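You operate a simulated robot arm through the tools that you are given. There is no shell and no other tool. Be economical: measure what you need, move in short steps, check, and stop when the job is done.

You are at the controls of a simulated robot arm. One attempt, no reset.

Task
Tighten the slack chain until the pointer is in the green.
Fine: drive off and the yellow bolt in first; loosen the white clamp lever, turn the black knob, clamp again; end with the bolt out and the drive on; the lift stays. Where these are worked on the way, their far stop is far enough and under half their travel is too little: white clamp lever, yellow lock bolt.

The check looks at the end state, three seconds after you hand in, the way a careful person would. Anything else that was tipped, shoved, dropped, spilled or broken makes it a failure.

Robot
A 6-joint arm with a two-finger parallel gripper, fixed in place. Base frame: the origin is at the foot of the arm, x ahead of it, y to its left, z up. Lengths are in mm, angles in degrees, forces in N, time in s.
With the tool pointing down near the work surface it reaches from about 100 to 740 mm from the base axis. Its first joint turns from -115.0 to 115.0 degrees. Payload 4.2 kg.
Tool frame: the origin (TCP) lies between the finger pads and is the grasp point; the fingertips stand 23 mm ahead of it; z points along the fingers, y is the line along which they close. Largest opening 94 mm; finger width 38, thickness 10; the body of the gripper, 54 by 96 mm, starts 39 mm behind the TCP.
Orientation is that of the tool frame in the base frame, as [roll, pitch, yaw] about the fixed x, y, z axes, in that order (R = Rz(yaw) Ry(pitch) Rx(roll)). With the fingers straight down and closing along the base's y, the tool's x points along the base's -x, its y along +y and its z along -z.

Tools
- The arm moves only by the tool nudge_tool. Its argument "deltas" is a list of rows, each a list of 3 entries, a list of its own where there are three numbers: the turn, a rotation vector about the tool's x, y, z in degrees, then the shift along the tool's x, y, z in m, then the closure, from 0 (fully open) to 1 (shut). In form: [[[rx, ry, rz], [tx, ty, tz], gripper], ...]. A call has 1 to 20 rows; each row shifts and turns the commanded pose from where the row before left it, along the tool's axes as they then stand. Each row takes 0.2 s and may step no farther than 50 mm and 8.6 degrees from the row before; otherwise, or with a gripper value out of range, the whole call is refused. Where a pose cannot be reached the arm comes as near as it can. A force on the tool above 80 N (or 10 N above the force at the start of the call, whichever is more), or a blocked arm, ends the call early, and 0.2 s more pass. Each finger travels about 108 mm/s and halts on what it meets, pressing with about 22 N; the grip force reading is that of the motor and also rises with nothing between the fingers. The clock runs only during rows and for 0.2 s after the last one: add rows that do not move to give the fingers time. It gives the time, the measured TCP pose, the force on the tool (base axes), the opening and the grip force at its end, in the units of the frame above (readings bear some noise), with the torque about the TCP (base axes, N m) and any sound that the robot's microphone picked up.
- Cameras (640 x 400 px; columns grow to the right, rows downward): "scene" is fixed at [52.5, -500.1, 1281.8]; the picture's right is [0.39, -0.92, 0.00], its down [-0.23, -0.10, -0.97] and it looks along [0.89, 0.38, -0.25] (base axes); focal length 276 px, centre (320, 200). "wrist" rides on the gripper at [86, 16, -75] in the tool frame; the picture's right is [-0.18, 0.98, 0.00], its down [-0.58, -0.11, -0.81] and it looks along [-0.79, -0.15, 0.59] (tool axes); focal length 243 px, centre (320, 200). There is no depth. A picture from a camera that has moved, and an enlarged one, comes with that camera's place and axes in the base frame and with its lens.
- capture(camera): a new picture of that camera. No time passes.
- move_column(by): slides the trunk up (or, below 0, down) by that many mm; the arm rides with it, the base frame stays. It gives what a move gives, with no picture.
- zoom(camera, box): a new picture of the part [left, top, right, bottom] of that camera's present view, enlarged. No time passes.
- job_done(): hands the job in; it is judged then, once.

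Go step by step. Nothing tells you positions but the pictures and the camera data: compare them with the known pose of the tool, close in by small moves and look again before you grip or let go. The budget is 120 turns and 76 pictures, counting those below and the enlarged ones. Unless the task says otherwise, let go and move clear before handing in, and close with one line.

The tools are called after "Request:" by a JSON object that holds its "name" and its "arguments". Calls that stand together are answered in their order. nudge_tool: Moves the arm, as the interface text tells. Its arguments: {"type":"object","properties":{"deltas":{"type":"array","items":{"type":"array"}}},"required":["deltas"]} The other tools are called the same way: move_column (by) slides the trunk up or down; capture (camera) takes a picture; zoom (camera, box) takes an enlarged picture of a part of a camera's view; job_done () hands the job in.

At the start:

```text
clock: 0.0
ee_pos: [567.7, -207.2, 1257.5]
tool_rot: [-180.0, 0.0, 180.0]
force: [0.5, 1.1, 0.6]
ft_torque: [0.05, -0.02, -0.02]
grip_width: 94.1
finger_force: 0.0
trunk travel left (down, up): [-775.0, 215.0]
```

scene: 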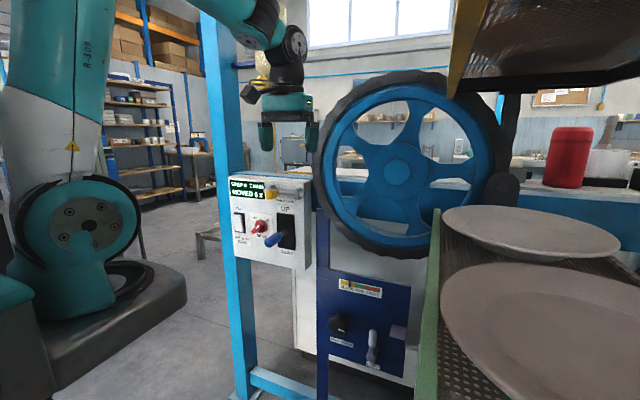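
wrist: 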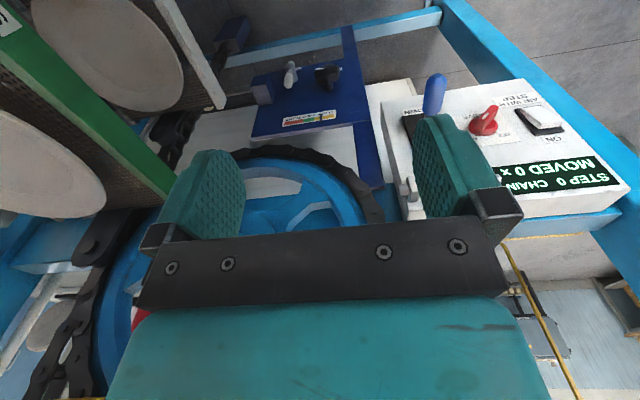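

I see a control box with a display, a switch, a red knob and a blue lever. Below it is a dark blue panel with a pointer scale, a black knob and a white lever. I'll enlarge both to identify the parts.

Request:
{"name": "zoom", "arguments": {"camera": "scene", "box": [220, 160, 330, 280]}}

Request:
{"name": "zoom", "arguments": {"camera": "scene", "box": [310, 260, 440, 390]}}

Request:
{"name": "zoom", "arguments": {"camera": "wrist", "box": [370, 50, 640, 230]}}

Request:
{"name": "zoom", "arguments": {"camera": "wrist", "box": [220, 20, 400, 150]}}

```text
3.33 times, centred on (275, 220) of scene
camera zoom: at [52.5, -500.1, 1281.8], right [0.39, -0.92, 0.0], down [-0.23, -0.1, -0.97], along [0.89, 0.38, -0.25], focal length 919 px, centre (470, 133)
```

zoom: 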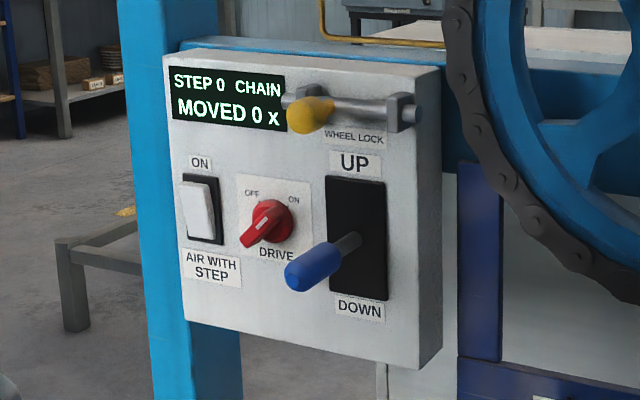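

```text
3.08 times, centred on (375, 325) of scene
camera zoom: at [52.5, -500.1, 1281.8], right [0.39, -0.92, 0.0], down [-0.23, -0.1, -0.97], along [0.89, 0.38, -0.25], focal length 848 px, centre (151, -185)
```

zoom: 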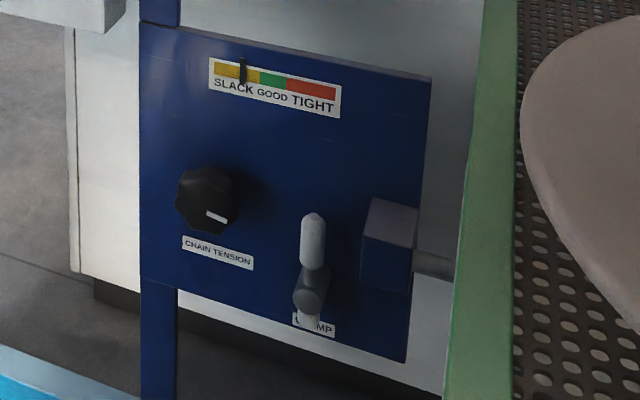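

```text
2.22 times, centred on (505, 140) of wrist
camera zoom: at [480.1, -191.0, 1331.4], right [0.18, 0.98, 0.0], down [0.58, -0.11, 0.81], along [0.79, -0.15, -0.59], focal length 539 px, centre (-91, 333)
```

zoom: 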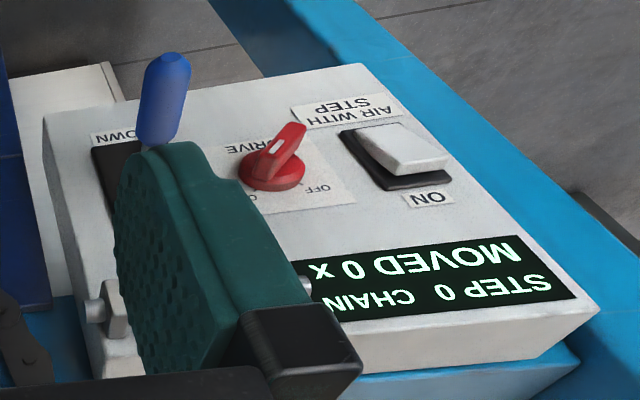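

```text
3.08 times, centred on (310, 85) of wrist
camera zoom: at [480.1, -191.0, 1331.4], right [0.18, 0.98, 0.0], down [0.58, -0.11, 0.81], along [0.79, -0.15, -0.59], focal length 746 px, centre (351, 554)
```

zoom: 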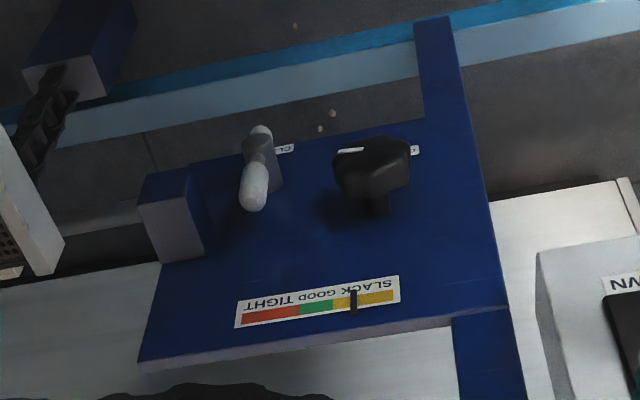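

The box faces roughly -x, with its face near x≈840. The red knob is near (831, 67, 939), the bolt near (800, -15, 1075) and the black knob near (831, -237, 619). I'll first turn the tool to point forward along +x.

Request:
{"name": "nudge_tool", "arguments": {"deltas": [[[0, -8.5, 0], [0, 0, 0], 0], [[0, -8.5, 0], [0, 0, 0], 0], [[0, -8.5, 0], [0, 0, 0], 0], [[0, -8.5, 0], [0, 0, 0], 0], [[0, -8.5, 0], [0, 0, 0], 0], [[0, -8.5, 0], [0, 0, 0], 0], [[0, -8.5, 0], [0, 0, 0], 0], [[0, -8.5, 0], [0, 0, 0], 0], [[0, -8.5, 0], [0, 0, 0], 0], [[0, -8.5, 0], [0, 0, 0], 0], [[0, -5, 0], [0, 0, 0], 0]]}}

```text
clock: 2.4
ee_pos: [613.6, -234.7, 1291.2]
tool_rot: [-6.5, 89.9, -6.6]
force: [0.1, 0.0, 0.1]
ft_torque: [0.02, 0.04, -0.03]
grip_width: 94.2
finger_force: 0.1
out of reach, approached as far as the arm can: row 8, 9, 10, 11
trunk travel left (down, up): [-775.0, 215.0]
```

The pose is out of reach this close in. I'll lower the trunk so the arm faces the box, then roll the wrist so the camera sits on top.

Request:
{"name": "move_column", "arguments": {"by": -200}}

Request:
{"name": "nudge_tool", "arguments": {"deltas": [[[0, 0, 8.5], [0, 0, 0], 0], [[0, 0, 8.5], [0, 0, 0], 0], [[0, 0, 8.5], [0, 0, 0], 0], [[0, 0, 8.5], [0, 0, 0], 0]]}}

Request:
{"name": "capture", "arguments": {"camera": "scene"}}

```text
clock: 4.6
ee_pos: [613.4, -234.5, 1091.2]
tool_rot: [173.1, 89.9, 173.3]
force: [0.4, -0.5, 0.4]
ft_torque: [-0.03, 0.0, -0.02]
grip_width: 93.8
finger_force: 0.0
trunk travel left (down, up): [-575.0, 415.0]
```

```text
clock: 5.6
ee_pos: [613.4, -234.7, 1090.4]
tool_rot: [90.1, 55.8, 90.3]
force: [0.4, 0.6, 0.0]
ft_torque: [-0.01, -0.01, 0.0]
grip_width: 94.0
finger_force: 0.2
trunk travel left (down, up): [-575.0, 415.0]
```

```text
69 pictures are left
```

scene: 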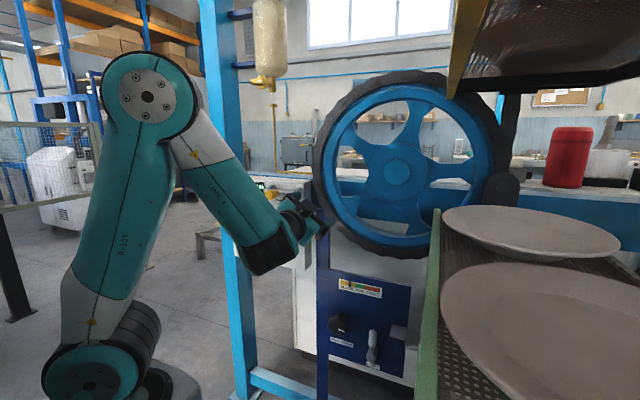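

The tool z axis now points along +x. I'll carry on rolling until the camera is above.

Request:
{"name": "nudge_tool", "arguments": {"deltas": [[[0, 0, 8.58], [0, 0, 0], 0], [[0, 0, 8.58], [0, 0, 0], 0], [[0, 0, 8.58], [0, 0, 0], 0], [[0, 0, 8.58], [0, 0, 0], 0], [[0, 0, 8.58], [0, 0, 0], 0], [[0, 0, 8.58], [0, 0, 0], 0], [[0, 0, 8.58], [0, 0, 0], 0], [[0, 0, 8.58], [0, 0, 0], 0], [[0, 0, 8.58], [0, 0, 0], 0], [[0, 0, 8.58], [0, 0, 0], 0], [[0, 0, 8.58], [0, 0, 0], 0], [[0, 0, 8.58], [0, 0, 0], 0], [[0, 0, 8.58], [0, 0, 0], 0], [[0, 0, 8.58], [0, 0, 0], 0], [[0, 0, 8.58], [0, 0, 0], 0], [[0, 0, 8.58], [0, 0, 0], 0], [[0, 0, 8.58], [0, 0, 0], 0]]}}

Request:
{"name": "capture", "arguments": {"camera": "wrist"}}

```text
clock: 9.2
ee_pos: [612.3, -234.5, 1090.9]
tool_rot: [-149.4, -89.9, -30.6]
force: [0.4, -0.7, 0.0]
ft_torque: [0.0, -0.04, -0.01]
grip_width: 93.8
finger_force: 0.1
trunk travel left (down, up): [-575.0, 415.0]
```

```text
68 pictures are left
camera wrist: at [538.0, -251.5, 1176.5], right [0.0, -0.98, -0.18], down [-0.81, 0.11, -0.58], along [0.59, 0.15, -0.79], focal length 243 px, centre (320, 200)
```

wrist: 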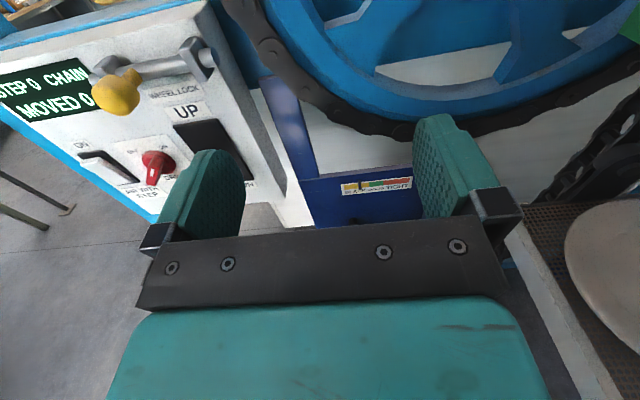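

The view is upright now: tool x is up, tool y is -Y and tool z is +X. I'll move left in front of the box and look.

Request:
{"name": "nudge_tool", "arguments": {"deltas": [[[0, 0, 0], [0, -0.045, 0], 0], [[0, 0, 0], [0, -0.045, 0], 0], [[0, 0, 0], [0, -0.045, 0], 0], [[0, 0, 0], [0, -0.045, 0], 0], [[0, 0, 0], [0, -0.045, 0], 0], [[0, 0, 0], [0, -0.045, 0], 0], [[0, 0, 0], [0, 0, 0], 0]]}}

Request:
{"name": "capture", "arguments": {"camera": "wrist"}}

```text
clock: 10.8
ee_pos: [636.2, -108.8, 1104.8]
tool_rot: [107.2, -89.8, 73.1]
force: [0.5, 0.5, 0.4]
ft_torque: [-0.01, -0.02, 0.0]
grip_width: 94.2
finger_force: 0.0
out of reach, approached as far as the arm can: row 1, 2, 3, 4, 5, 6
trunk travel left (down, up): [-575.0, 415.0]
```

```text
67 pictures are left
camera wrist: at [562.8, -125.2, 1190.4], right [0.0, -0.98, -0.18], down [-0.81, 0.1, -0.58], along [0.59, 0.15, -0.79], focal length 243 px, centre (320, 200)
```

wrist: 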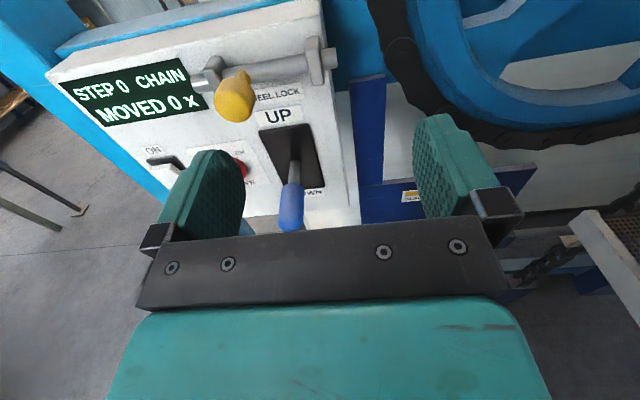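

The yellow ball is near (768, -29, 1084) and the blue lift tip near (750, -28, 925). Reach seems limited this close in, so I'll go forward, left and down.

Request:
{"name": "nudge_tool", "arguments": {"deltas": [[[0, 0, 0], [-0.02, 0, 0.027], 0], [[0, 0, 0], [-0.02, -0.0, 0.027], 0], [[0, 0, 0], [-0.02, -0.04, 0], 0], [[0, 0, 0], [-0.02, -0.04, 0], 0], [[0, 0, 0], [-0.02, -0.04, 0], 0], [[0, 0, 0], [0, -0.03, 0], 0], [[0, 0, 0], [0, 0, 0], 0]]}}

Request:
{"name": "capture", "arguments": {"camera": "wrist"}}

Request:
{"name": "capture", "arguments": {"camera": "scene"}}

```text
clock: 12.4
ee_pos: [684.4, -28.7, 999.6]
tool_rot: [9.7, -89.1, 171.2]
force: [-0.1, -1.0, -0.1]
ft_torque: [0.0, 0.02, 0.02]
grip_width: 93.9
finger_force: 0.1
out of reach, approached as far as the arm can: row 3, 4, 5, 6
trunk travel left (down, up): [-575.0, 415.0]
```

```text
66 pictures are left
camera wrist: at [608.1, -45.7, 1082.5], right [0.02, -0.98, -0.18], down [-0.8, 0.09, -0.59], along [0.6, 0.16, -0.78], focal length 243 px, centre (320, 200)
```

wrist: 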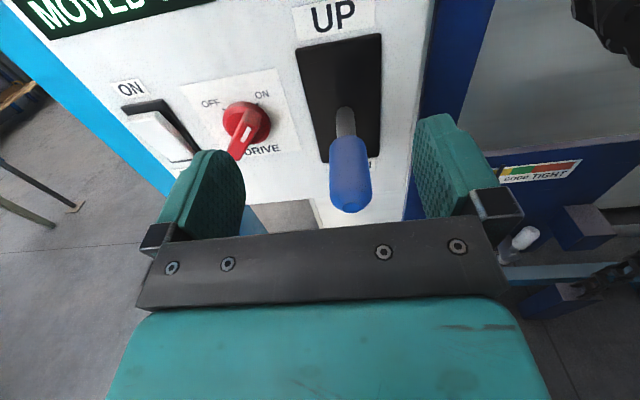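

```text
65 pictures are left
```

scene: 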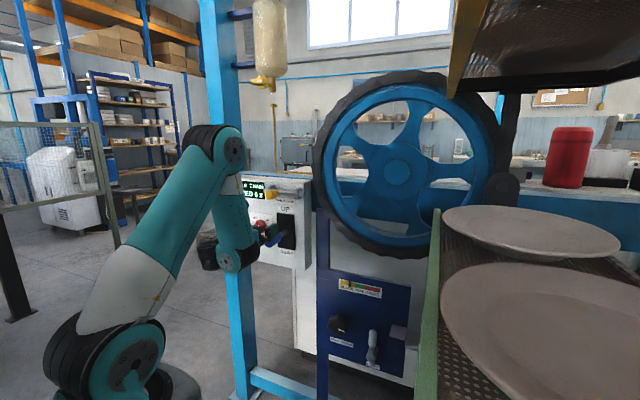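

The failures look like the arm being too folded. I'll lower the trunk and raise the tool relative to it, which unfolds the arm.

Request:
{"name": "move_column", "arguments": {"by": -200}}

Request:
{"name": "nudge_tool", "arguments": {"deltas": [[[0, 0, 0], [0.04, 0, 0], 0], [[0, 0, 0], [0.04, 0, 0], 0], [[0, 0, 0], [0.04, 0, 0], 0], [[0, 0, 0], [0.04, 0, 0], 0], [[0, 0, 0], [0.02, -0.03, 0], 0], [[0, 0, 0], [0, -0.04, 0], 0], [[0, 0, 0], [0, -0.03, 0], 0], [[0, 0, 0], [0, 0, 0], 0]]}}

Request:
{"name": "capture", "arguments": {"camera": "wrist"}}

```text
clock: 14.5
ee_pos: [683.1, -26.5, 799.3]
tool_rot: [9.5, -89.0, 171.3]
force: [0.5, -0.4, 0.1]
ft_torque: [0.02, -0.02, 0.0]
grip_width: 94.1
finger_force: 0.1
trunk travel left (down, up): [-375.0, 615.0]
```

```text
clock: 16.3
ee_pos: [646.9, 51.1, 800.2]
tool_rot: [8.1, -88.8, 173.0]
force: [-0.3, -0.3, -0.3]
ft_torque: [0.0, -0.02, -0.02]
grip_width: 94.0
finger_force: 0.1
out of reach, approached as far as the arm can: row 1, 2, 3, 4, 5, 6, 7
trunk travel left (down, up): [-375.0, 615.0]
```

```text
64 pictures are left
camera wrist: at [570.7, 32.0, 884.9], right [0.02, -0.98, -0.18], down [-0.8, 0.09, -0.6], along [0.6, 0.16, -0.78], focal length 243 px, centre (320, 200)
```

wrist: 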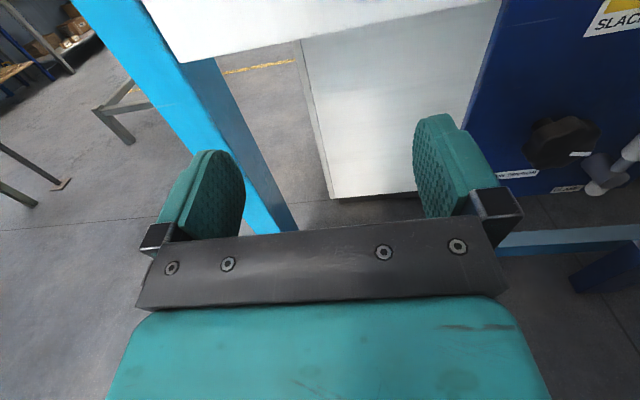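

Raising was refused, so I'll look at the arm's posture.

Request:
{"name": "capture", "arguments": {"camera": "scene"}}

```text
63 pictures are left
```

scene: 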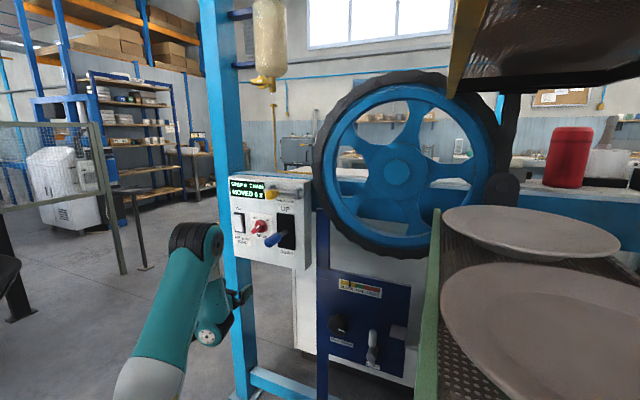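

My guess is that the roll of 180° put the wrist at its limit. The red knob needs a 45° roll anyway, so I'll roll back 135° to put the camera at lower left.

Request:
{"name": "nudge_tool", "arguments": {"deltas": [[[0, 0, -8.44], [0, 0, 0], 0], [[0, 0, -8.44], [0, 0, 0], 0], [[0, 0, -8.44], [0, 0, 0], 0], [[0, 0, -8.44], [0, 0, 0], 0], [[0, 0, -8.44], [0, 0, 0], 0], [[0, 0, -8.44], [0, 0, 0], 0], [[0, 0, -8.44], [0, 0, 0], 0], [[0, 0, -8.44], [0, 0, 0], 0], [[0, 0, -8.44], [0, 0, 0], 0], [[0, 0, -8.44], [0, 0, 0], 0], [[0, 0, -8.44], [0, 0, 0], 0], [[0, 0, -8.44], [0, 0, 0], 0], [[0, 0, -8.44], [0, 0, 0], 0], [[0, 0, -8.44], [0, 0, 0], 0], [[0, 0, -8.44], [0, 0, 0], 0], [[0, 0, -8.44], [0, 0, 0], 0]]}}

Request:
{"name": "move_column", "arguments": {"by": 100}}

Request:
{"name": "nudge_tool", "arguments": {"deltas": [[[0, 0, 0], [-0.0212, -0.0212, 0], 0], [[0, 0, 0], [-0.0212, -0.0212, 0], 0], [[0, 0, 0], [0, 0, 0], 0]]}}

Request:
{"name": "capture", "arguments": {"camera": "wrist"}}

```text
clock: 19.7
ee_pos: [644.8, 49.1, 800.0]
tool_rot: [88.6, 45.4, 90.0]
force: [0.0, 0.3, -0.3]
ft_torque: [0.0, 0.02, 0.0]
grip_width: 94.1
finger_force: 0.0
trunk travel left (down, up): [-375.0, 615.0]
```

```text
clock: 21.1
ee_pos: [645.7, 50.0, 901.4]
tool_rot: [88.7, 45.2, 90.1]
force: [0.4, 0.4, -0.2]
ft_torque: [0.01, 0.01, 0.0]
grip_width: 94.0
finger_force: 0.0
trunk travel left (down, up): [-475.0, 515.0]
```

```text
clock: 21.9
ee_pos: [660.0, -4.5, 901.3]
tool_rot: [88.7, 45.2, 90.1]
force: [-0.4, 0.2, -1.1]
ft_torque: [-0.01, 0.0, 0.03]
grip_width: 93.9
finger_force: 0.1
out of reach, approached as far as the arm can: row 1, 2
trunk travel left (down, up): [-475.0, 515.0]
```

```text
62 pictures are left
camera wrist: at [585.3, 64.6, 849.3], right [-0.03, 0.57, 0.82], down [-0.8, -0.5, 0.32], along [0.6, -0.65, 0.47], focal length 243 px, centre (320, 200)
```

wrist: 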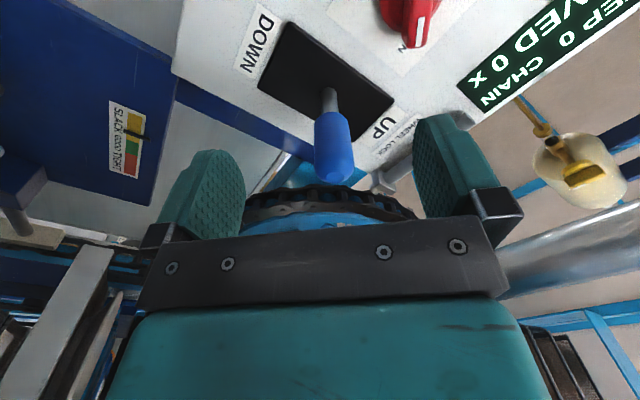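

The readings don't settle which limit is acting, so I'll probe with small moves: forward, then up.

Request:
{"name": "nudge_tool", "arguments": {"deltas": [[[0, 0, 0], [0, 0, 0.03], 0], [[0, 0, 0], [0, 0, 0], 0]]}}

Request:
{"name": "nudge_tool", "arguments": {"deltas": [[[0, 0, 0], [-0.0141, 0.0141, 0], 0], [[0, 0, 0], [-0.0141, 0.0141, 0], 0], [[0, 0, 0], [0, 0, 0], 0]]}}

Request:
{"name": "nudge_tool", "arguments": {"deltas": [[[0, 0, 0], [0.0141, 0.0141, 0], 0], [[0, 0, 0], [0.0141, 0.0141, 0], 0], [[0, 0, 0], [0, 0, 0], 0]]}}

```text
clock: 22.5
ee_pos: [684.7, -8.3, 896.2]
tool_rot: [88.3, 45.1, 89.9]
force: [0.4, 0.0, 0.6]
ft_torque: [0.02, -0.01, 0.0]
grip_width: 93.9
finger_force: 0.0
out of reach, approached as far as the arm can: row 1
trunk travel left (down, up): [-475.0, 515.0]
```

```text
clock: 23.3
ee_pos: [666.7, -16.0, 916.2]
tool_rot: [88.4, 45.1, 89.9]
force: [0.4, -0.2, 0.6]
ft_torque: [-0.01, -0.06, 0.01]
grip_width: 94.1
finger_force: 0.0
out of reach, approached as far as the arm can: row 1, 2
trunk travel left (down, up): [-475.0, 515.0]
```

```text
clock: 24.1
ee_pos: [660.1, 22.6, 906.8]
tool_rot: [88.4, 45.3, 89.9]
force: [0.0, -0.4, 0.2]
ft_torque: [-0.03, -0.01, -0.02]
grip_width: 93.9
finger_force: 0.0
out of reach, approached as far as the arm can: row 1, 2
trunk travel left (down, up): [-475.0, 515.0]
```

This pattern means maximum reach: the arm is stretched upward. I'll raise the trunk and lower the tool relative to it.

Request:
{"name": "move_column", "arguments": {"by": 200}}

Request:
{"name": "nudge_tool", "arguments": {"deltas": [[[0, 0, 0], [0.0283, -0.0283, 0], 0], [[0, 0, 0], [0.0283, -0.0283, 0], 0], [[0, 0, 0], [0.0283, -0.0283, 0], 0], [[0, 0, 0], [0.0283, -0.0283, 0], 0], [[0, 0, 0], [0.0, 0.0, 0], 0]]}}

Request:
{"name": "capture", "arguments": {"camera": "wrist"}}

```text
clock: 26.2
ee_pos: [659.5, 20.9, 1106.3]
tool_rot: [88.3, 45.2, 89.9]
force: [-0.8, -0.4, 0.3]
ft_torque: [-0.01, 0.05, -0.02]
grip_width: 94.2
finger_force: 0.0
trunk travel left (down, up): [-675.0, 315.0]
```

```text
clock: 27.4
ee_pos: [663.8, 20.8, 948.2]
tool_rot: [88.3, 45.2, 89.8]
force: [0.2, -0.3, -0.2]
ft_torque: [-0.05, 0.01, -0.02]
grip_width: 94.2
finger_force: 0.0
trunk travel left (down, up): [-675.0, 315.0]
```

```text
61 pictures are left
camera wrist: at [587.6, 90.9, 894.9], right [-0.03, 0.57, 0.82], down [-0.8, -0.5, 0.32], along [0.59, -0.65, 0.47], focal length 243 px, centre (320, 200)
```

wrist: 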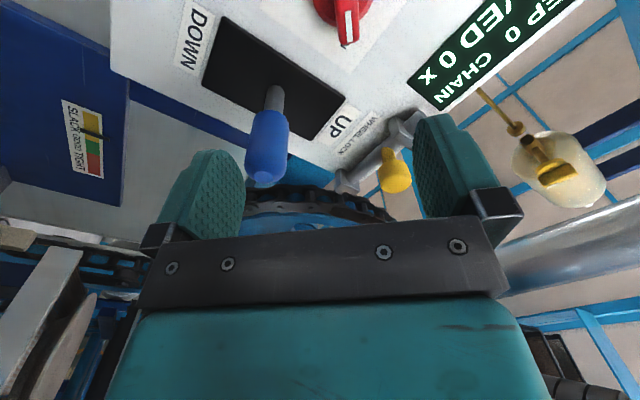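

Reach works now. The red wing's outer face is near (783, 50, 950). I'll line up with it, partly close the fingers for clearance and look.

Request:
{"name": "nudge_tool", "arguments": {"deltas": [[[0, 0, 0], [0.01, 0.01, 0.018], 0.45], [[0, 0, 0], [0.0105, 0.0105, 0.018], 0.45], [[0, 0, 0], [0, 0, 0], 0.45]]}}

Request:
{"name": "capture", "arguments": {"camera": "wrist"}}

Request:
{"name": "zoom", "arguments": {"camera": "scene", "box": [220, 170, 320, 270]}}

```text
clock: 28.2
ee_pos: [698.6, 49.8, 946.3]
tool_rot: [88.3, 45.2, 89.9]
force: [1.6, 0.1, -0.5]
ft_torque: [0.0, 0.01, 0.03]
grip_width: 51.8
finger_force: 0.0
trunk travel left (down, up): [-675.0, 315.0]
```

```text
60 pictures are left
camera wrist: at [623.1, 120.1, 895.7], right [-0.03, 0.57, 0.82], down [-0.8, -0.5, 0.32], along [0.59, -0.65, 0.47], focal length 243 px, centre (320, 200)
```

wrist: 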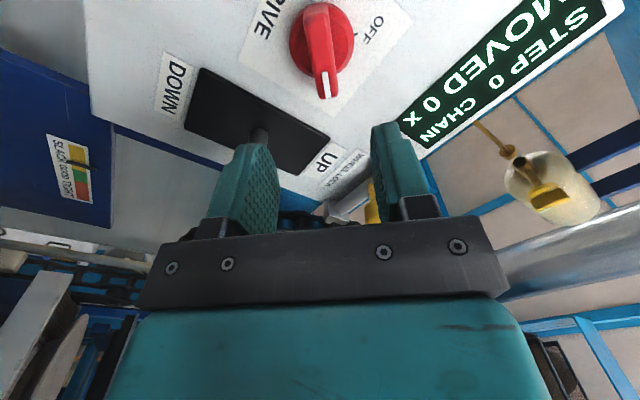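

```text
4.00 times, centred on (270, 220) of scene
camera zoom: at [52.5, -500.1, 1281.8], right [0.39, -0.92, 0.0], down [-0.23, -0.1, -0.97], along [0.89, 0.38, -0.25], focal length 1102 px, centre (520, 120)
```

zoom: 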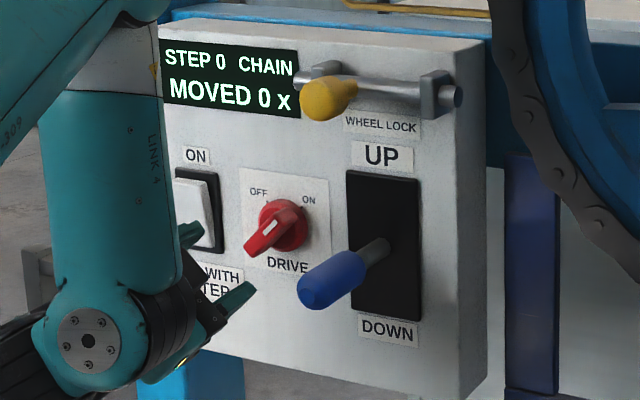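

The red knob's axis is near y=60, z=944 and its wing's outer face near x=787. The mark points up-right, so the drive is on. The fingers already straddle the wing direction, so I'll move in.

Request:
{"name": "nudge_tool", "arguments": {"deltas": [[[0, 0, 0], [0.0085, 0.0055, 0.0], 0.45], [[0, 0, 0], [0, 0, 0.03], 0.45], [[0, 0, 0], [0, 0, 0.03], 0.45], [[0, 0, 0], [0, 0, 0], 0.45]]}}

Request:
{"name": "capture", "arguments": {"camera": "wrist"}}

```text
clock: 29.2
ee_pos: [753.8, 59.1, 945.5]
tool_rot: [88.2, 45.2, 89.8]
force: [0.5, 0.2, 0.0]
ft_torque: [-0.03, -0.01, 0.01]
grip_width: 51.5
finger_force: 0.0
out of reach, approached as far as the arm can: row 3
trunk travel left (down, up): [-675.0, 315.0]
```

```text
58 pictures are left
camera wrist: at [679.0, 129.5, 893.9], right [-0.03, 0.57, 0.82], down [-0.8, -0.5, 0.32], along [0.59, -0.65, 0.47], focal length 243 px, centre (320, 200)
```

wrist: 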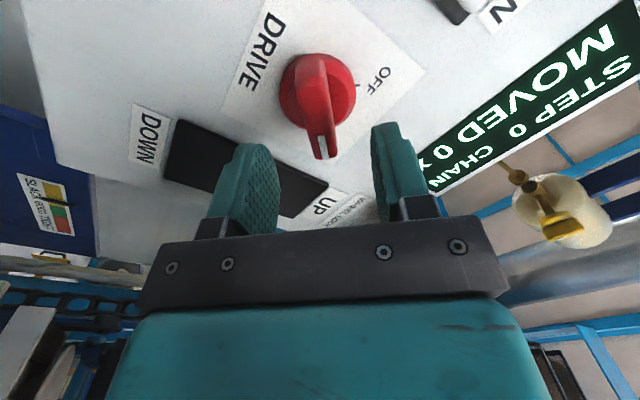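

The arm is near full stretch here. I'll raise the trunk 120 and lower the tool to match, then try going forward.

Request:
{"name": "nudge_tool", "arguments": {"deltas": [[[0, 0, 0], [0, 0, -0.045], 0.45], [[0, 0, 0], [0, 0, 0], 0.45]]}}

Request:
{"name": "move_column", "arguments": {"by": 120}}

Request:
{"name": "nudge_tool", "arguments": {"deltas": [[[0, 0, 0], [0.0283, -0.0283, 0], 0.45], [[0, 0, 0], [0.0283, -0.0283, 0], 0.45], [[0, 0, 0], [0.0283, -0.0283, 0], 0.45], [[0, 0, 0], [0, 0, 0], 0.45]]}}

Request:
{"name": "nudge_tool", "arguments": {"deltas": [[[0, 0, 0], [0, 0, 0.03], 0.45], [[0, 0, 0], [0, 0, 0.02], 0.45], [[0, 0, 0], [0, 0, 0.02], 0.45], [[0, 0, 0], [0, 0, 0], 0.45]]}}

Request:
{"name": "capture", "arguments": {"camera": "wrist"}}

```text
clock: 29.8
ee_pos: [707.8, 59.6, 944.1]
tool_rot: [88.3, 45.3, 89.7]
force: [0.4, -0.2, -0.2]
ft_torque: [-0.03, 0.0, -0.02]
grip_width: 51.8
finger_force: 0.1
trunk travel left (down, up): [-675.0, 315.0]
```

```text
clock: 31.3
ee_pos: [707.6, 60.1, 1063.8]
tool_rot: [88.3, 45.2, 89.9]
force: [-0.5, 0.1, 0.6]
ft_torque: [-0.01, 0.05, -0.01]
grip_width: 51.9
finger_force: 0.1
trunk travel left (down, up): [-795.0, 195.0]
```

```text
clock: 32.3
ee_pos: [710.4, 59.6, 943.5]
tool_rot: [88.3, 45.2, 89.9]
force: [-0.8, -0.3, 0.1]
ft_torque: [0.04, 0.05, -0.02]
grip_width: 51.7
finger_force: 0.0
trunk travel left (down, up): [-795.0, 195.0]
```

```text
clock: 33.3
ee_pos: [772.8, 56.1, 946.8]
tool_rot: [88.1, 45.2, 89.8]
force: [0.4, 0.4, 0.0]
ft_torque: [-0.02, 0.02, -0.01]
grip_width: 51.8
finger_force: 0.1
out of reach, approached as far as the arm can: row 3
trunk travel left (down, up): [-795.0, 195.0]
```

```text
57 pictures are left
camera wrist: at [697.5, 126.3, 894.6], right [-0.03, 0.57, 0.82], down [-0.8, -0.5, 0.32], along [0.59, -0.65, 0.47], focal length 243 px, centre (320, 200)
```

wrist: 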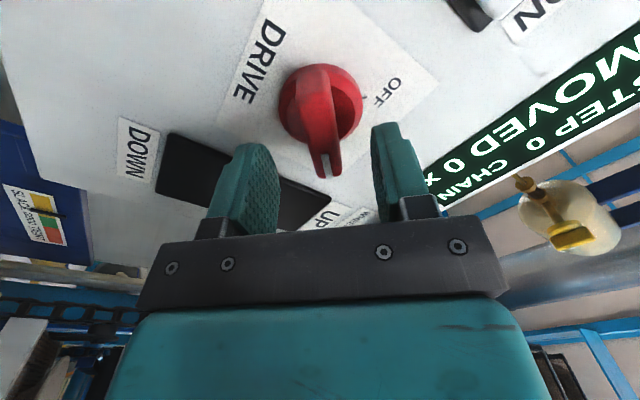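

Reach ends at x≈773. I'll check the arm's posture to understand the limit.

Request:
{"name": "capture", "arguments": {"camera": "scene"}}

```text
56 pictures are left
```

scene: 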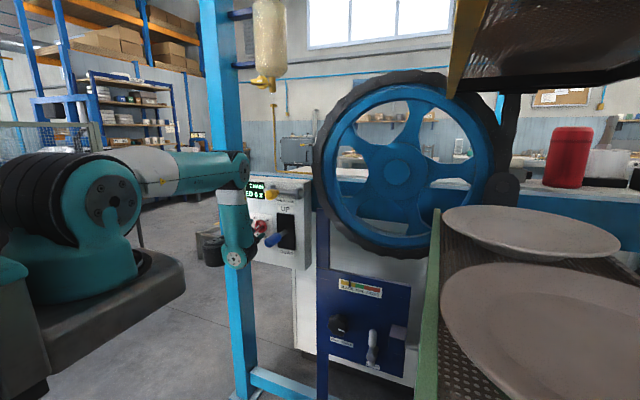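

The arm isn't stretched; the elbow is bent about 90°, so some wrist joint limit seems to stop it. I'll back off, pitch the tool down 24° and test forward reach.

Request:
{"name": "nudge_tool", "arguments": {"deltas": [[[0, 0, 0], [0, 0, -0.045], 0.45], [[0, 0, 0], [0, 0, -0.045], 0.45], [[5.66, 5.66, 0], [0, 0, 0], 0.45], [[5.66, 5.66, 0], [0, 0, 0], 0.45], [[5.66, 5.66, 0], [0, 0, 0], 0.45], [[0, 0, 0], [0, 0, 0], 0.45]]}}

Request:
{"name": "nudge_tool", "arguments": {"deltas": [[[0, 0, 0], [-0.008, 0.008, 0.026], 0.45], [[0, 0, 0], [-0.008, 0.008, 0.026], 0.45], [[0, 0, 0], [-0.008, 0.008, 0.026], 0.45], [[0, 0, 0], [0, 0, 0], 0.45]]}}

Request:
{"name": "capture", "arguments": {"camera": "scene"}}

```text
clock: 34.7
ee_pos: [654.3, 35.3, 939.7]
tool_rot: [120.6, 40.9, 112.3]
force: [-0.8, 0.7, -0.5]
ft_torque: [0.0, -0.03, 0.03]
grip_width: 51.7
finger_force: 0.1
out of reach, approached as far as the arm can: row 5
trunk travel left (down, up): [-795.0, 195.0]
```

```text
clock: 35.7
ee_pos: [674.2, 3.1, 933.7]
tool_rot: [120.6, 40.8, 112.4]
force: [0.4, 0.7, -0.8]
ft_torque: [0.01, -0.01, 0.0]
grip_width: 51.6
finger_force: 0.1
out of reach, approached as far as the arm can: row 1, 2, 3
trunk travel left (down, up): [-795.0, 195.0]
```

```text
55 pictures are left
```

scene: 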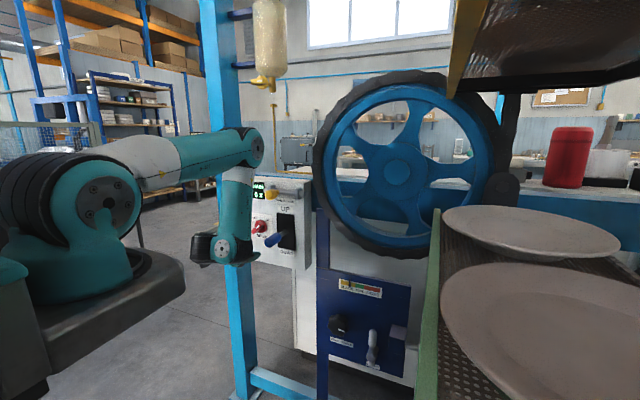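

Reach shifts with pitch as if the tool were held perpendicular to the last link. A zoom on the arm should show its structure.

Request:
{"name": "zoom", "arguments": {"camera": "scene", "box": [0, 110, 300, 300]}}

```text
2.11 times, centred on (150, 205) of scene
camera zoom: at [52.5, -500.1, 1281.8], right [0.39, -0.92, 0.0], down [-0.23, -0.1, -0.97], along [0.89, 0.38, -0.25], focal length 580 px, centre (678, 190)
```

zoom: 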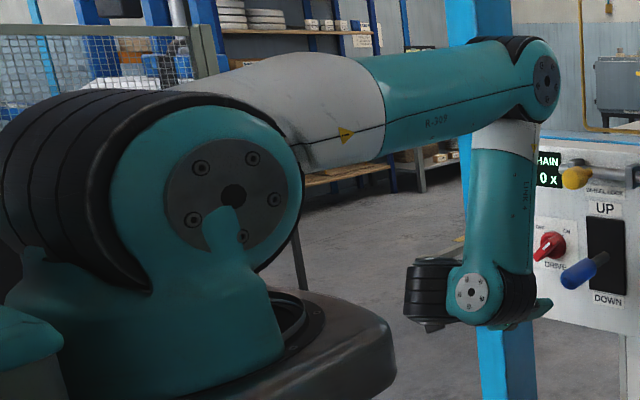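

I have a model now: the tool-to-forearm bend cannot drop below 90°, so pitching the tool up should extend the reach. I'll test with a pitch of about 20° up.

Request:
{"name": "nudge_tool", "arguments": {"deltas": [[[-5.66, -5.66, 0], [0, 0, 0], 0.45], [[-5.66, -5.66, 0], [0, 0, 0], 0.45], [[-5.66, -5.66, 0], [0, 0, 0], 0.45], [[-5.66, -5.66, 0], [0, 0, 0], 0.45], [[-5.66, -5.66, 0], [0, 0, 0], 0.45], [[0, 0, 0], [0, 0, 0], 0.45]]}}

Request:
{"name": "capture", "arguments": {"camera": "wrist"}}

```text
clock: 37.1
ee_pos: [742.5, 2.9, 934.6]
tool_rot: [66.3, 42.7, 74.7]
force: [-0.4, 5.1, -2.5]
ft_torque: [0.02, 0.07, 0.12]
grip_width: 50.7
finger_force: 0.0
out of reach, approached as far as the arm can: row 4, 5
trunk travel left (down, up): [-795.0, 195.0]
```

```text
53 pictures are left
camera wrist: at [684.6, 72.8, 864.3], right [-0.26, 0.56, 0.79], down [-0.86, -0.51, 0.08], along [0.44, -0.65, 0.61], focal length 243 px, centre (320, 200)
```

wrist: 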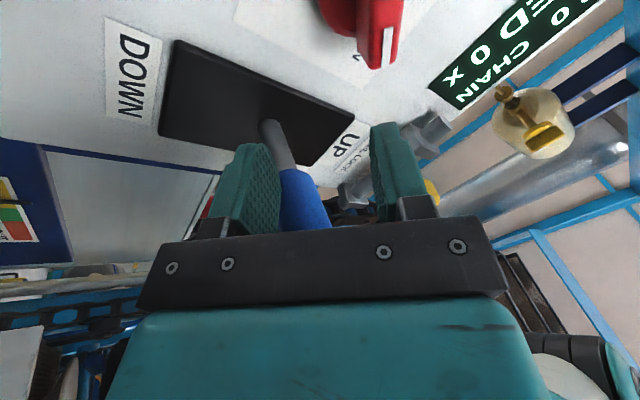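

The arm was pushed forward and a finger now touches the blue lever. I'll back straight out along the reverse path and check the lever.

Request:
{"name": "nudge_tool", "arguments": {"deltas": [[[5.66, 5.66, 0], [0.004, 0.004, -0.02], 0.45], [[5.66, 5.66, 0], [0.002, 0.002, -0.03], 0.45], [[0, 0, 0], [0, 0, -0.03], 0.45], [[0, 0, 0], [0, 0, 0], 0.45]]}}

Request:
{"name": "zoom", "arguments": {"camera": "scene", "box": [120, 110, 320, 280]}}

```text
clock: 38.1
ee_pos: [668.7, 7.7, 923.2]
tool_rot: [88.5, 45.2, 90.2]
force: [0.0, 1.4, -1.0]
ft_torque: [0.0, 0.01, 0.0]
grip_width: 51.8
finger_force: 0.1
out of reach, approached as far as the arm can: row 3
trunk travel left (down, up): [-795.0, 195.0]
```

```text
2.35 times, centred on (220, 195) of scene
camera zoom: at [52.5, -500.1, 1281.8], right [0.39, -0.92, 0.0], down [-0.23, -0.1, -0.97], along [0.89, 0.38, -0.25], focal length 648 px, centre (555, 212)
```

zoom: 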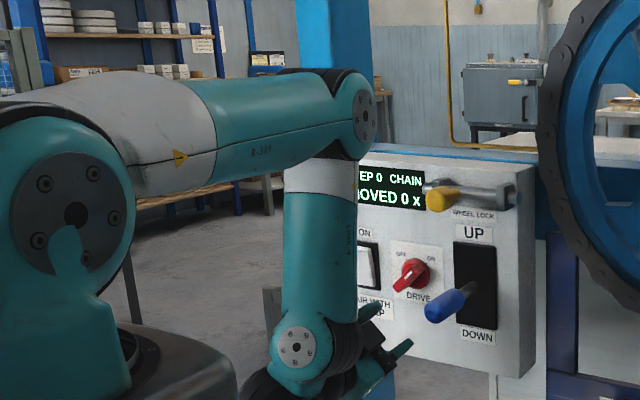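

The lift lever is untouched and still neutral. I suspect the early roll left the wrist in an awkward configuration, so I'll unroll to zero and pitch back towards tool-down to reset it.

Request:
{"name": "nudge_tool", "arguments": {"deltas": [[[0, 0, -7.5], [0, 0, 0], 0.45], [[0, 0, -7.5], [0, 0, 0], 0.45], [[0, 0, -7.5], [0, 0, 0], 0.45], [[0, 0, -7.5], [0, 0, 0], 0.45], [[0, 0, -7.5], [0, 0, 0], 0.45], [[0, 0, -7.5], [0, 0, 0], 0.45], [[0, 0, 0], [0, 0, 0], 0.45]]}}

Request:
{"name": "nudge_tool", "arguments": {"deltas": [[[0, 8.5, 0], [0, 0, 0], 0.45], [[0, 8.5, 0], [0, 0, 0], 0.45], [[0, 8.5, 0], [0, 0, 0], 0.45], [[0, 8.5, 0], [0, 0, 0], 0.45], [[0, 8.5, 0], [0, 0, 0], 0.45], [[0, 8.5, 0], [0, 0, 0], 0.45], [[0, 8.5, 0], [0, 0, 0], 0.45], [[0, 8.5, 0], [0, 0, 0], 0.45], [[0, 8.5, 0], [0, 0, 0], 0.45], [[0, 8.5, 0], [0, 0, 0], 0.45], [[0, 0, 0], [0, 0, 0], 0.45]]}}

Request:
{"name": "capture", "arguments": {"camera": "scene"}}

```text
clock: 39.7
ee_pos: [668.8, 8.5, 923.0]
tool_rot: [-15.7, 88.9, -14.6]
force: [-0.3, -0.4, -0.7]
ft_torque: [0.01, 0.03, -0.02]
grip_width: 51.7
finger_force: 0.1
trunk travel left (down, up): [-795.0, 195.0]
```

```text
clock: 42.1
ee_pos: [342.3, -76.7, 768.2]
tool_rot: [-179.7, 6.9, -178.9]
force: [0.3, 0.0, 0.6]
ft_torque: [0.03, 0.0, -0.02]
grip_width: 51.7
finger_force: 0.1
out of reach, approached as far as the arm can: row 3, 4, 5, 6, 7, 8, 9, 10
trunk travel left (down, up): [-795.0, 195.0]
```

```text
51 pictures are left
```

scene: 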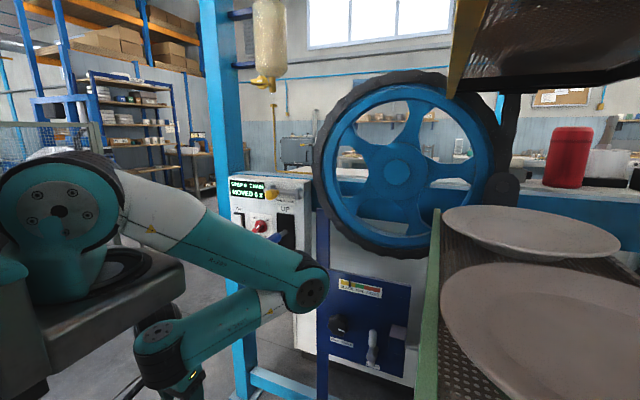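

Now I understand it: the tool-to-forearm bend stays at or above 90°, so tool-forward reach grows with upward pitch. I'll return to tool-forward with some upward pitch.

Request:
{"name": "nudge_tool", "arguments": {"deltas": [[[0, -8.5, 0], [0, 0.008, 0], 0.45], [[0, -8.5, 0], [0, 0.008, 0], 0.45], [[0, -8.5, 0], [0, 0.008, 0], 0.45], [[0, -8.5, 0], [0, 0.008, 0], 0.45], [[0, -8.5, 0], [0, 0.008, 0], 0.45], [[0, -8.5, 0], [0, 0.008, 0], 0.45], [[0, -8.5, 0], [0, 0.008, 0], 0.45], [[0, -8.5, 0], [0, 0.008, 0], 0.45], [[0, -8.5, 0], [0, 0.008, 0], 0.45], [[0, -6, 0], [0, 0.008, 0], 0.45], [[0, 0, 0], [0, 0, 0], 0.45]]}}

Request:
{"name": "capture", "arguments": {"camera": "scene"}}

```text
clock: 44.5
ee_pos: [534.6, -28.2, 646.9]
tool_rot: [-174.6, 85.6, -173.5]
force: [-0.1, 0.1, 0.0]
ft_torque: [0.01, 0.03, 0.03]
grip_width: 51.3
finger_force: 0.0
out of reach, approached as far as the arm can: row 1, 5, 6, 7, 8, 9, 10
trunk travel left (down, up): [-795.0, 195.0]
```

```text
50 pictures are left
```

scene: 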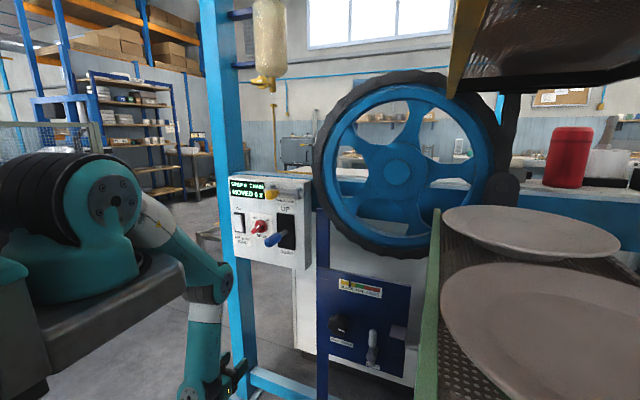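

The arm is back to forearm-down, tool-forward. Next I go up and forward to the red knob area.

Request:
{"name": "nudge_tool", "arguments": {"deltas": [[[0, 0, 0], [-0.037, 0.0085, 0.018], 0.45], [[0, 0, 0], [-0.037, 0.0085, 0.018], 0.45], [[0, 0, 0], [-0.037, 0.0085, 0.018], 0.45], [[0, 0, 0], [-0.037, 0.0085, 0.018], 0.45], [[0, 0, 0], [-0.037, 0.0085, 0.018], 0.45], [[0, 0, 0], [-0.037, 0.0085, 0.018], 0.45], [[0, 0, 0], [-0.037, 0.0085, 0.018], 0.45], [[0, 0, 0], [-0.037, 0.0085, 0.018], 0.45], [[0, 0, 0], [0, 0, 0], 0.45]]}}

```text
clock: 46.5
ee_pos: [706.2, 44.8, 924.2]
tool_rot: [-174.6, 85.5, -173.6]
force: [-0.7, -0.6, 0.9]
ft_torque: [0.02, -0.02, 0.02]
grip_width: 51.6
finger_force: 0.0
out of reach, approached as far as the arm can: row 1, 2
trunk travel left (down, up): [-795.0, 195.0]
```

At pitch +4.5° the reach should be about 795, which is enough for the knob. I'll roll 45° to match the wing and centre on y=60, z=944.

Request:
{"name": "nudge_tool", "arguments": {"deltas": [[[0, 0, 7.5], [0, 0, 0], 0.45], [[0, 0, 7.5], [0, 0, 0], 0.45], [[0, 0, 7.5], [0, 0, 0], 0.45], [[0, 0, 7.5], [0, 0, 0], 0.45], [[0, 0, 7.5], [0, 0, 0], 0.45], [[0, 0, 7.5], [0, 0, 0], 0.45], [[0, 0, 0], [-0.003, 0.024, 0], 0.45], [[0, 0, 0], [0, 0, 0.02], 0.45], [[0, 0, 0], [0, 0, 0], 0.45]]}}

Request:
{"name": "capture", "arguments": {"camera": "wrist"}}

```text
clock: 48.5
ee_pos: [731.6, 59.9, 941.2]
tool_rot: [96.3, 45.2, 95.5]
force: [-0.2, 0.0, 0.4]
ft_torque: [0.01, -0.01, -0.07]
grip_width: 51.7
finger_force: 0.1
trunk travel left (down, up): [-795.0, 195.0]
```

```text
49 pictures are left
camera wrist: at [651.4, 130.0, 896.0], right [0.05, 0.57, 0.82], down [-0.77, -0.5, 0.4], along [0.64, -0.65, 0.41], focal length 243 px, centre (320, 200)
```

wrist: 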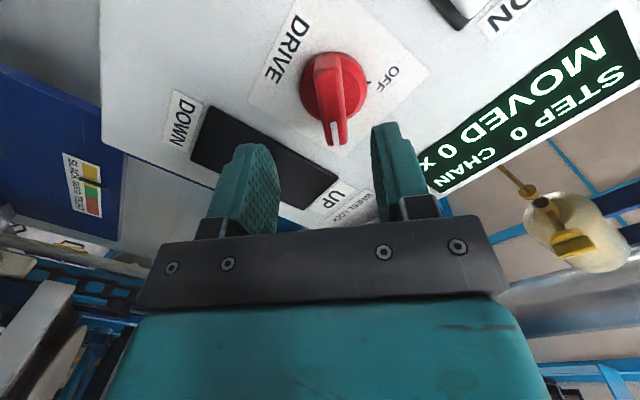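

The tool is actually pitched 4° down. I'll pitch up 10°, centre on y≈63, z≈944 and advance.

Request:
{"name": "nudge_tool", "arguments": {"deltas": [[[-3.6, -3.6, 0], [0, 0.003, 0], 0.45], [[-3.6, -3.6, 0], [0, 0.001, 0], 0.45], [[0, 0, 0], [0, 0, 0.02], 0.45], [[0, 0, 0], [0.0015, -0.0015, 0.02], 0.45], [[0, 0, 0], [0, 0, 0], 0.45]]}}

Request:
{"name": "capture", "arguments": {"camera": "wrist"}}

```text
clock: 49.7
ee_pos: [770.6, 63.8, 947.3]
tool_rot: [81.7, 45.1, 85.2]
force: [-0.8, 0.2, 0.3]
ft_torque: [0.02, -0.01, -0.01]
grip_width: 51.6
finger_force: 0.0
trunk travel left (down, up): [-795.0, 195.0]
```

```text
48 pictures are left
camera wrist: at [699.9, 133.4, 888.4], right [-0.1, 0.57, 0.82], down [-0.83, -0.5, 0.25], along [0.55, -0.65, 0.52], focal length 243 px, centre (320, 200)
```

wrist: 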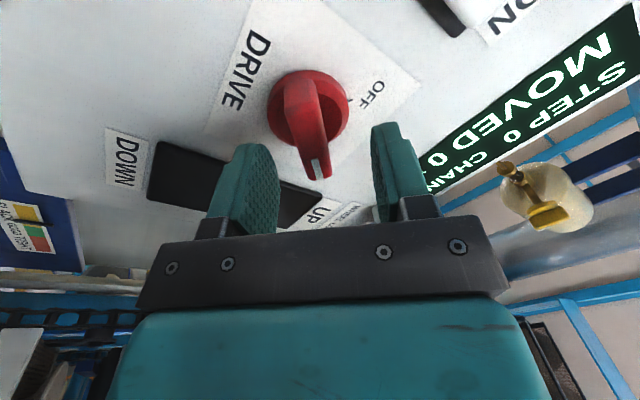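

I'm well centred, with the axis near y=64.5, z=943. I'll move in to x≈787 and close on the wing.

Request:
{"name": "nudge_tool", "arguments": {"deltas": [[[0, 0, 0], [0.0042, -0.0042, 0.0165], 0.45], [[0, 0, 0], [0, 0, 0], 0.45], [[0, 0, 0], [0, 0, 0], 0.7], [[0, 0, 0], [0, 0, 0], 0.9], [[0, 0, 0], [0, 0, 0], 0.9], [[0, 0, 0], [0, 0, 0], 0.9]]}}

Request:
{"name": "capture", "arguments": {"camera": "wrist"}}

```text
clock: 51.1
ee_pos: [787.1, 64.1, 941.3]
tool_rot: [81.7, 45.1, 85.2]
force: [1.6, 0.3, 0.3]
ft_torque: [0.01, 0.48, -0.77]
grip_width: 17.1
finger_force: 45.0
trunk travel left (down, up): [-795.0, 195.0]
```

```text
47 pictures are left
camera wrist: at [716.5, 133.7, 883.7], right [-0.1, 0.57, 0.82], down [-0.83, -0.5, 0.25], along [0.55, -0.65, 0.52], focal length 243 px, centre (320, 200)
```

wrist: 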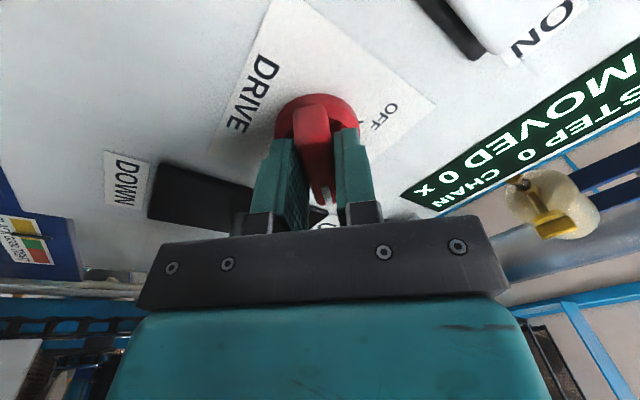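

The wing is gripped. I'll turn it counter-clockwise about the knob axis by about 86° towards OFF.

Request:
{"name": "nudge_tool", "arguments": {"deltas": [[[-0.46, 0.66, -7.8], [0, 0, 0], 0.9], [[-0.46, 0.66, -7.8], [0, 0, 0], 0.9], [[-0.46, 0.66, -7.8], [0, 0, 0], 0.9], [[-0.46, 0.66, -7.8], [0, 0, 0], 0.9], [[-0.46, 0.66, -7.8], [0, 0, 0], 0.9], [[-0.46, 0.66, -7.8], [0, 0, 0], 0.9], [[-0.46, 0.66, -7.8], [0, 0, 0], 0.9], [[-0.46, 0.66, -7.8], [0, 0, 0], 0.9], [[-0.46, 0.66, -7.8], [0, 0, 0], 0.9], [[-0.46, 0.66, -7.8], [0, 0, 0], 0.9], [[-0.46, 0.66, -7.8], [0, 0, 0], 0.9]]}}

Request:
{"name": "capture", "arguments": {"camera": "wrist"}}

```text
clock: 53.5
ee_pos: [773.7, 58.8, 944.5]
tool_rot: [-90.5, 48.4, -84.1]
force: [34.5, 3.7, 12.0]
ft_torque: [0.04, -1.06, 0.24]
grip_width: 16.1
finger_force: 45.0
out of reach, approached as far as the arm can: row 6, 8, 10, 11
trunk travel left (down, up): [-795.0, 195.0]
```

```text
46 pictures are left
camera wrist: at [704.0, 4.5, 867.7], right [-0.1, 0.85, -0.52], down [-0.83, 0.22, 0.51], along [0.55, 0.48, 0.69], focal length 243 px, centre (320, 200)
```

wrist: 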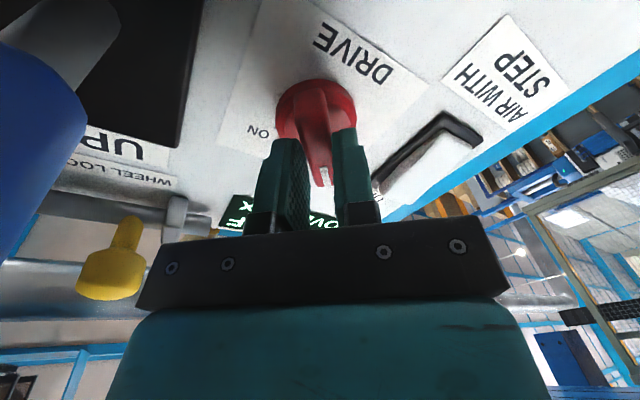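

The wing now points to OFF. I'll release, back out and verify.

Request:
{"name": "nudge_tool", "arguments": {"deltas": [[[0, 0, 0], [0, 0, 0], 0.5], [[0, 0, 0], [0, 0, 0], 0.5], [[0, 0, 0], [0, 0, -0.02], 0.5], [[0, 0, 0], [0, 0, -0.03], 0.5], [[0, 0, 0], [0, 0, 0], 0.5]]}}

Request:
{"name": "capture", "arguments": {"camera": "wrist"}}

Request:
{"name": "zoom", "arguments": {"camera": "scene", "box": [220, 170, 320, 270]}}

```text
clock: 54.7
ee_pos: [723.7, 51.6, 943.4]
tool_rot: [-91.1, 48.5, -84.8]
force: [0.5, -0.1, -0.1]
ft_torque: [0.03, 0.03, -0.02]
grip_width: 46.9
finger_force: 0.1
trunk travel left (down, up): [-795.0, 195.0]
```

```text
45 pictures are left
camera wrist: at [652.4, -2.2, 868.6], right [-0.09, 0.85, -0.51], down [-0.83, 0.22, 0.52], along [0.55, 0.47, 0.68], focal length 243 px, centre (320, 200)
```

wrist: 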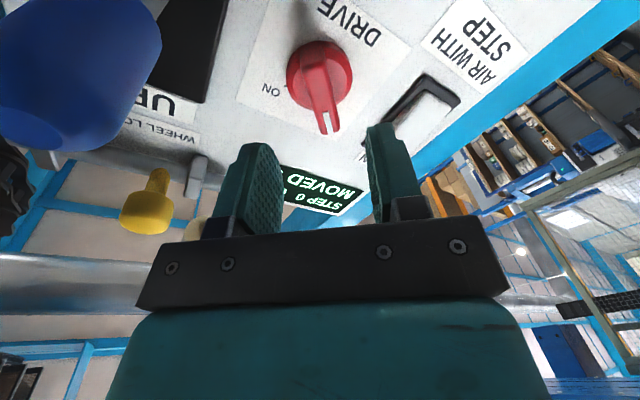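

```text
4.00 times, centred on (270, 220) of scene
camera zoom: at [52.5, -500.1, 1281.8], right [0.39, -0.92, 0.0], down [-0.23, -0.1, -0.97], along [0.89, 0.38, -0.25], focal length 1102 px, centre (520, 120)
```

zoom: 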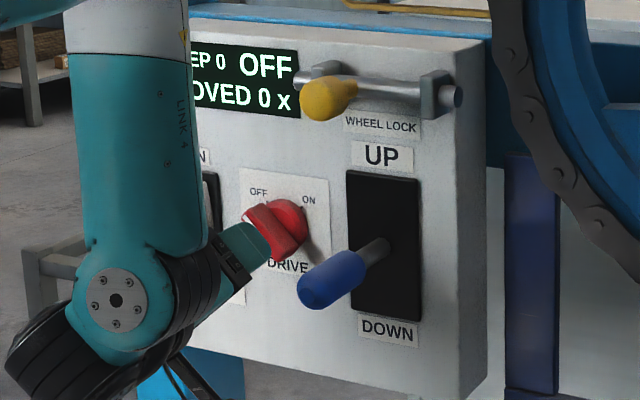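

The display reads OFF, so the drive is off. Next is the yellow bolt: I'll raise the trunk 140 and roll so the fingers close vertically with the camera on the left.

Request:
{"name": "move_column", "arguments": {"by": 140}}

Request:
{"name": "nudge_tool", "arguments": {"deltas": [[[0, 0, 8.5], [0, 0, 0], 0.3], [[0, 0, 8.5], [0, 0, 0], 0.3], [[0, 0, 8.5], [0, 0, 0], 0.3], [[0, 0, 8.5], [0, 0, 0], 0.3], [[0, 0, 8.5], [0, 0, 0], 0.3], [[0, 0, 8.5], [0, 0, 0], 0.3], [[0, 0, 8.5], [0, 0, 0], 0.3], [[0, 0, 8.5], [0, 0, 0], 0.3], [[0, 0, 8.5], [0, 0, 0], 0.3], [[0, 0, 8.5], [0, 0, 0], 0.3], [[0, 0, 8.5], [0, 0, 0], 0.3], [[0, 0, 8.5], [0, 0, 0], 0.3], [[0, 0, 8.5], [0, 0, 0], 0.3], [[0, 0, 8.5], [0, 0, 0], 0.3], [[0, 0, 8.5], [0, 0, 0], 0.3], [[0, 0, 8.5], [0, 0, 0], 0.3]]}}

Request:
{"name": "capture", "arguments": {"camera": "wrist"}}

```text
clock: 56.4
ee_pos: [723.0, 51.7, 1083.8]
tool_rot: [-91.0, 48.4, -84.8]
force: [0.4, -0.6, 0.7]
ft_torque: [0.01, -0.05, 0.0]
grip_width: 47.2
finger_force: 0.1
trunk travel left (down, up): [-935.0, 55.0]
```

```text
clock: 59.8
ee_pos: [723.3, 52.5, 1082.8]
tool_rot: [90.6, -4.6, 95.9]
force: [0.4, -0.3, 0.6]
ft_torque: [0.0, 0.01, 0.0]
grip_width: 65.8
finger_force: 0.1
trunk travel left (down, up): [-935.0, 55.0]
```

```text
43 pictures are left
camera wrist: at [639.8, 127.3, 1106.8], right [0.04, -0.26, 0.97], down [-0.74, -0.65, -0.15], along [0.67, -0.71, -0.22], focal length 243 px, centre (320, 200)
```

wrist: 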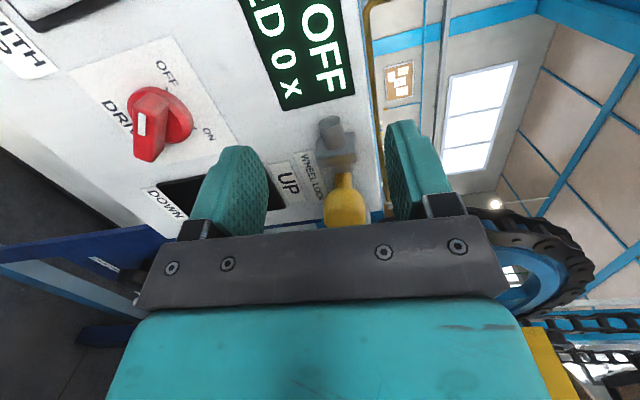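

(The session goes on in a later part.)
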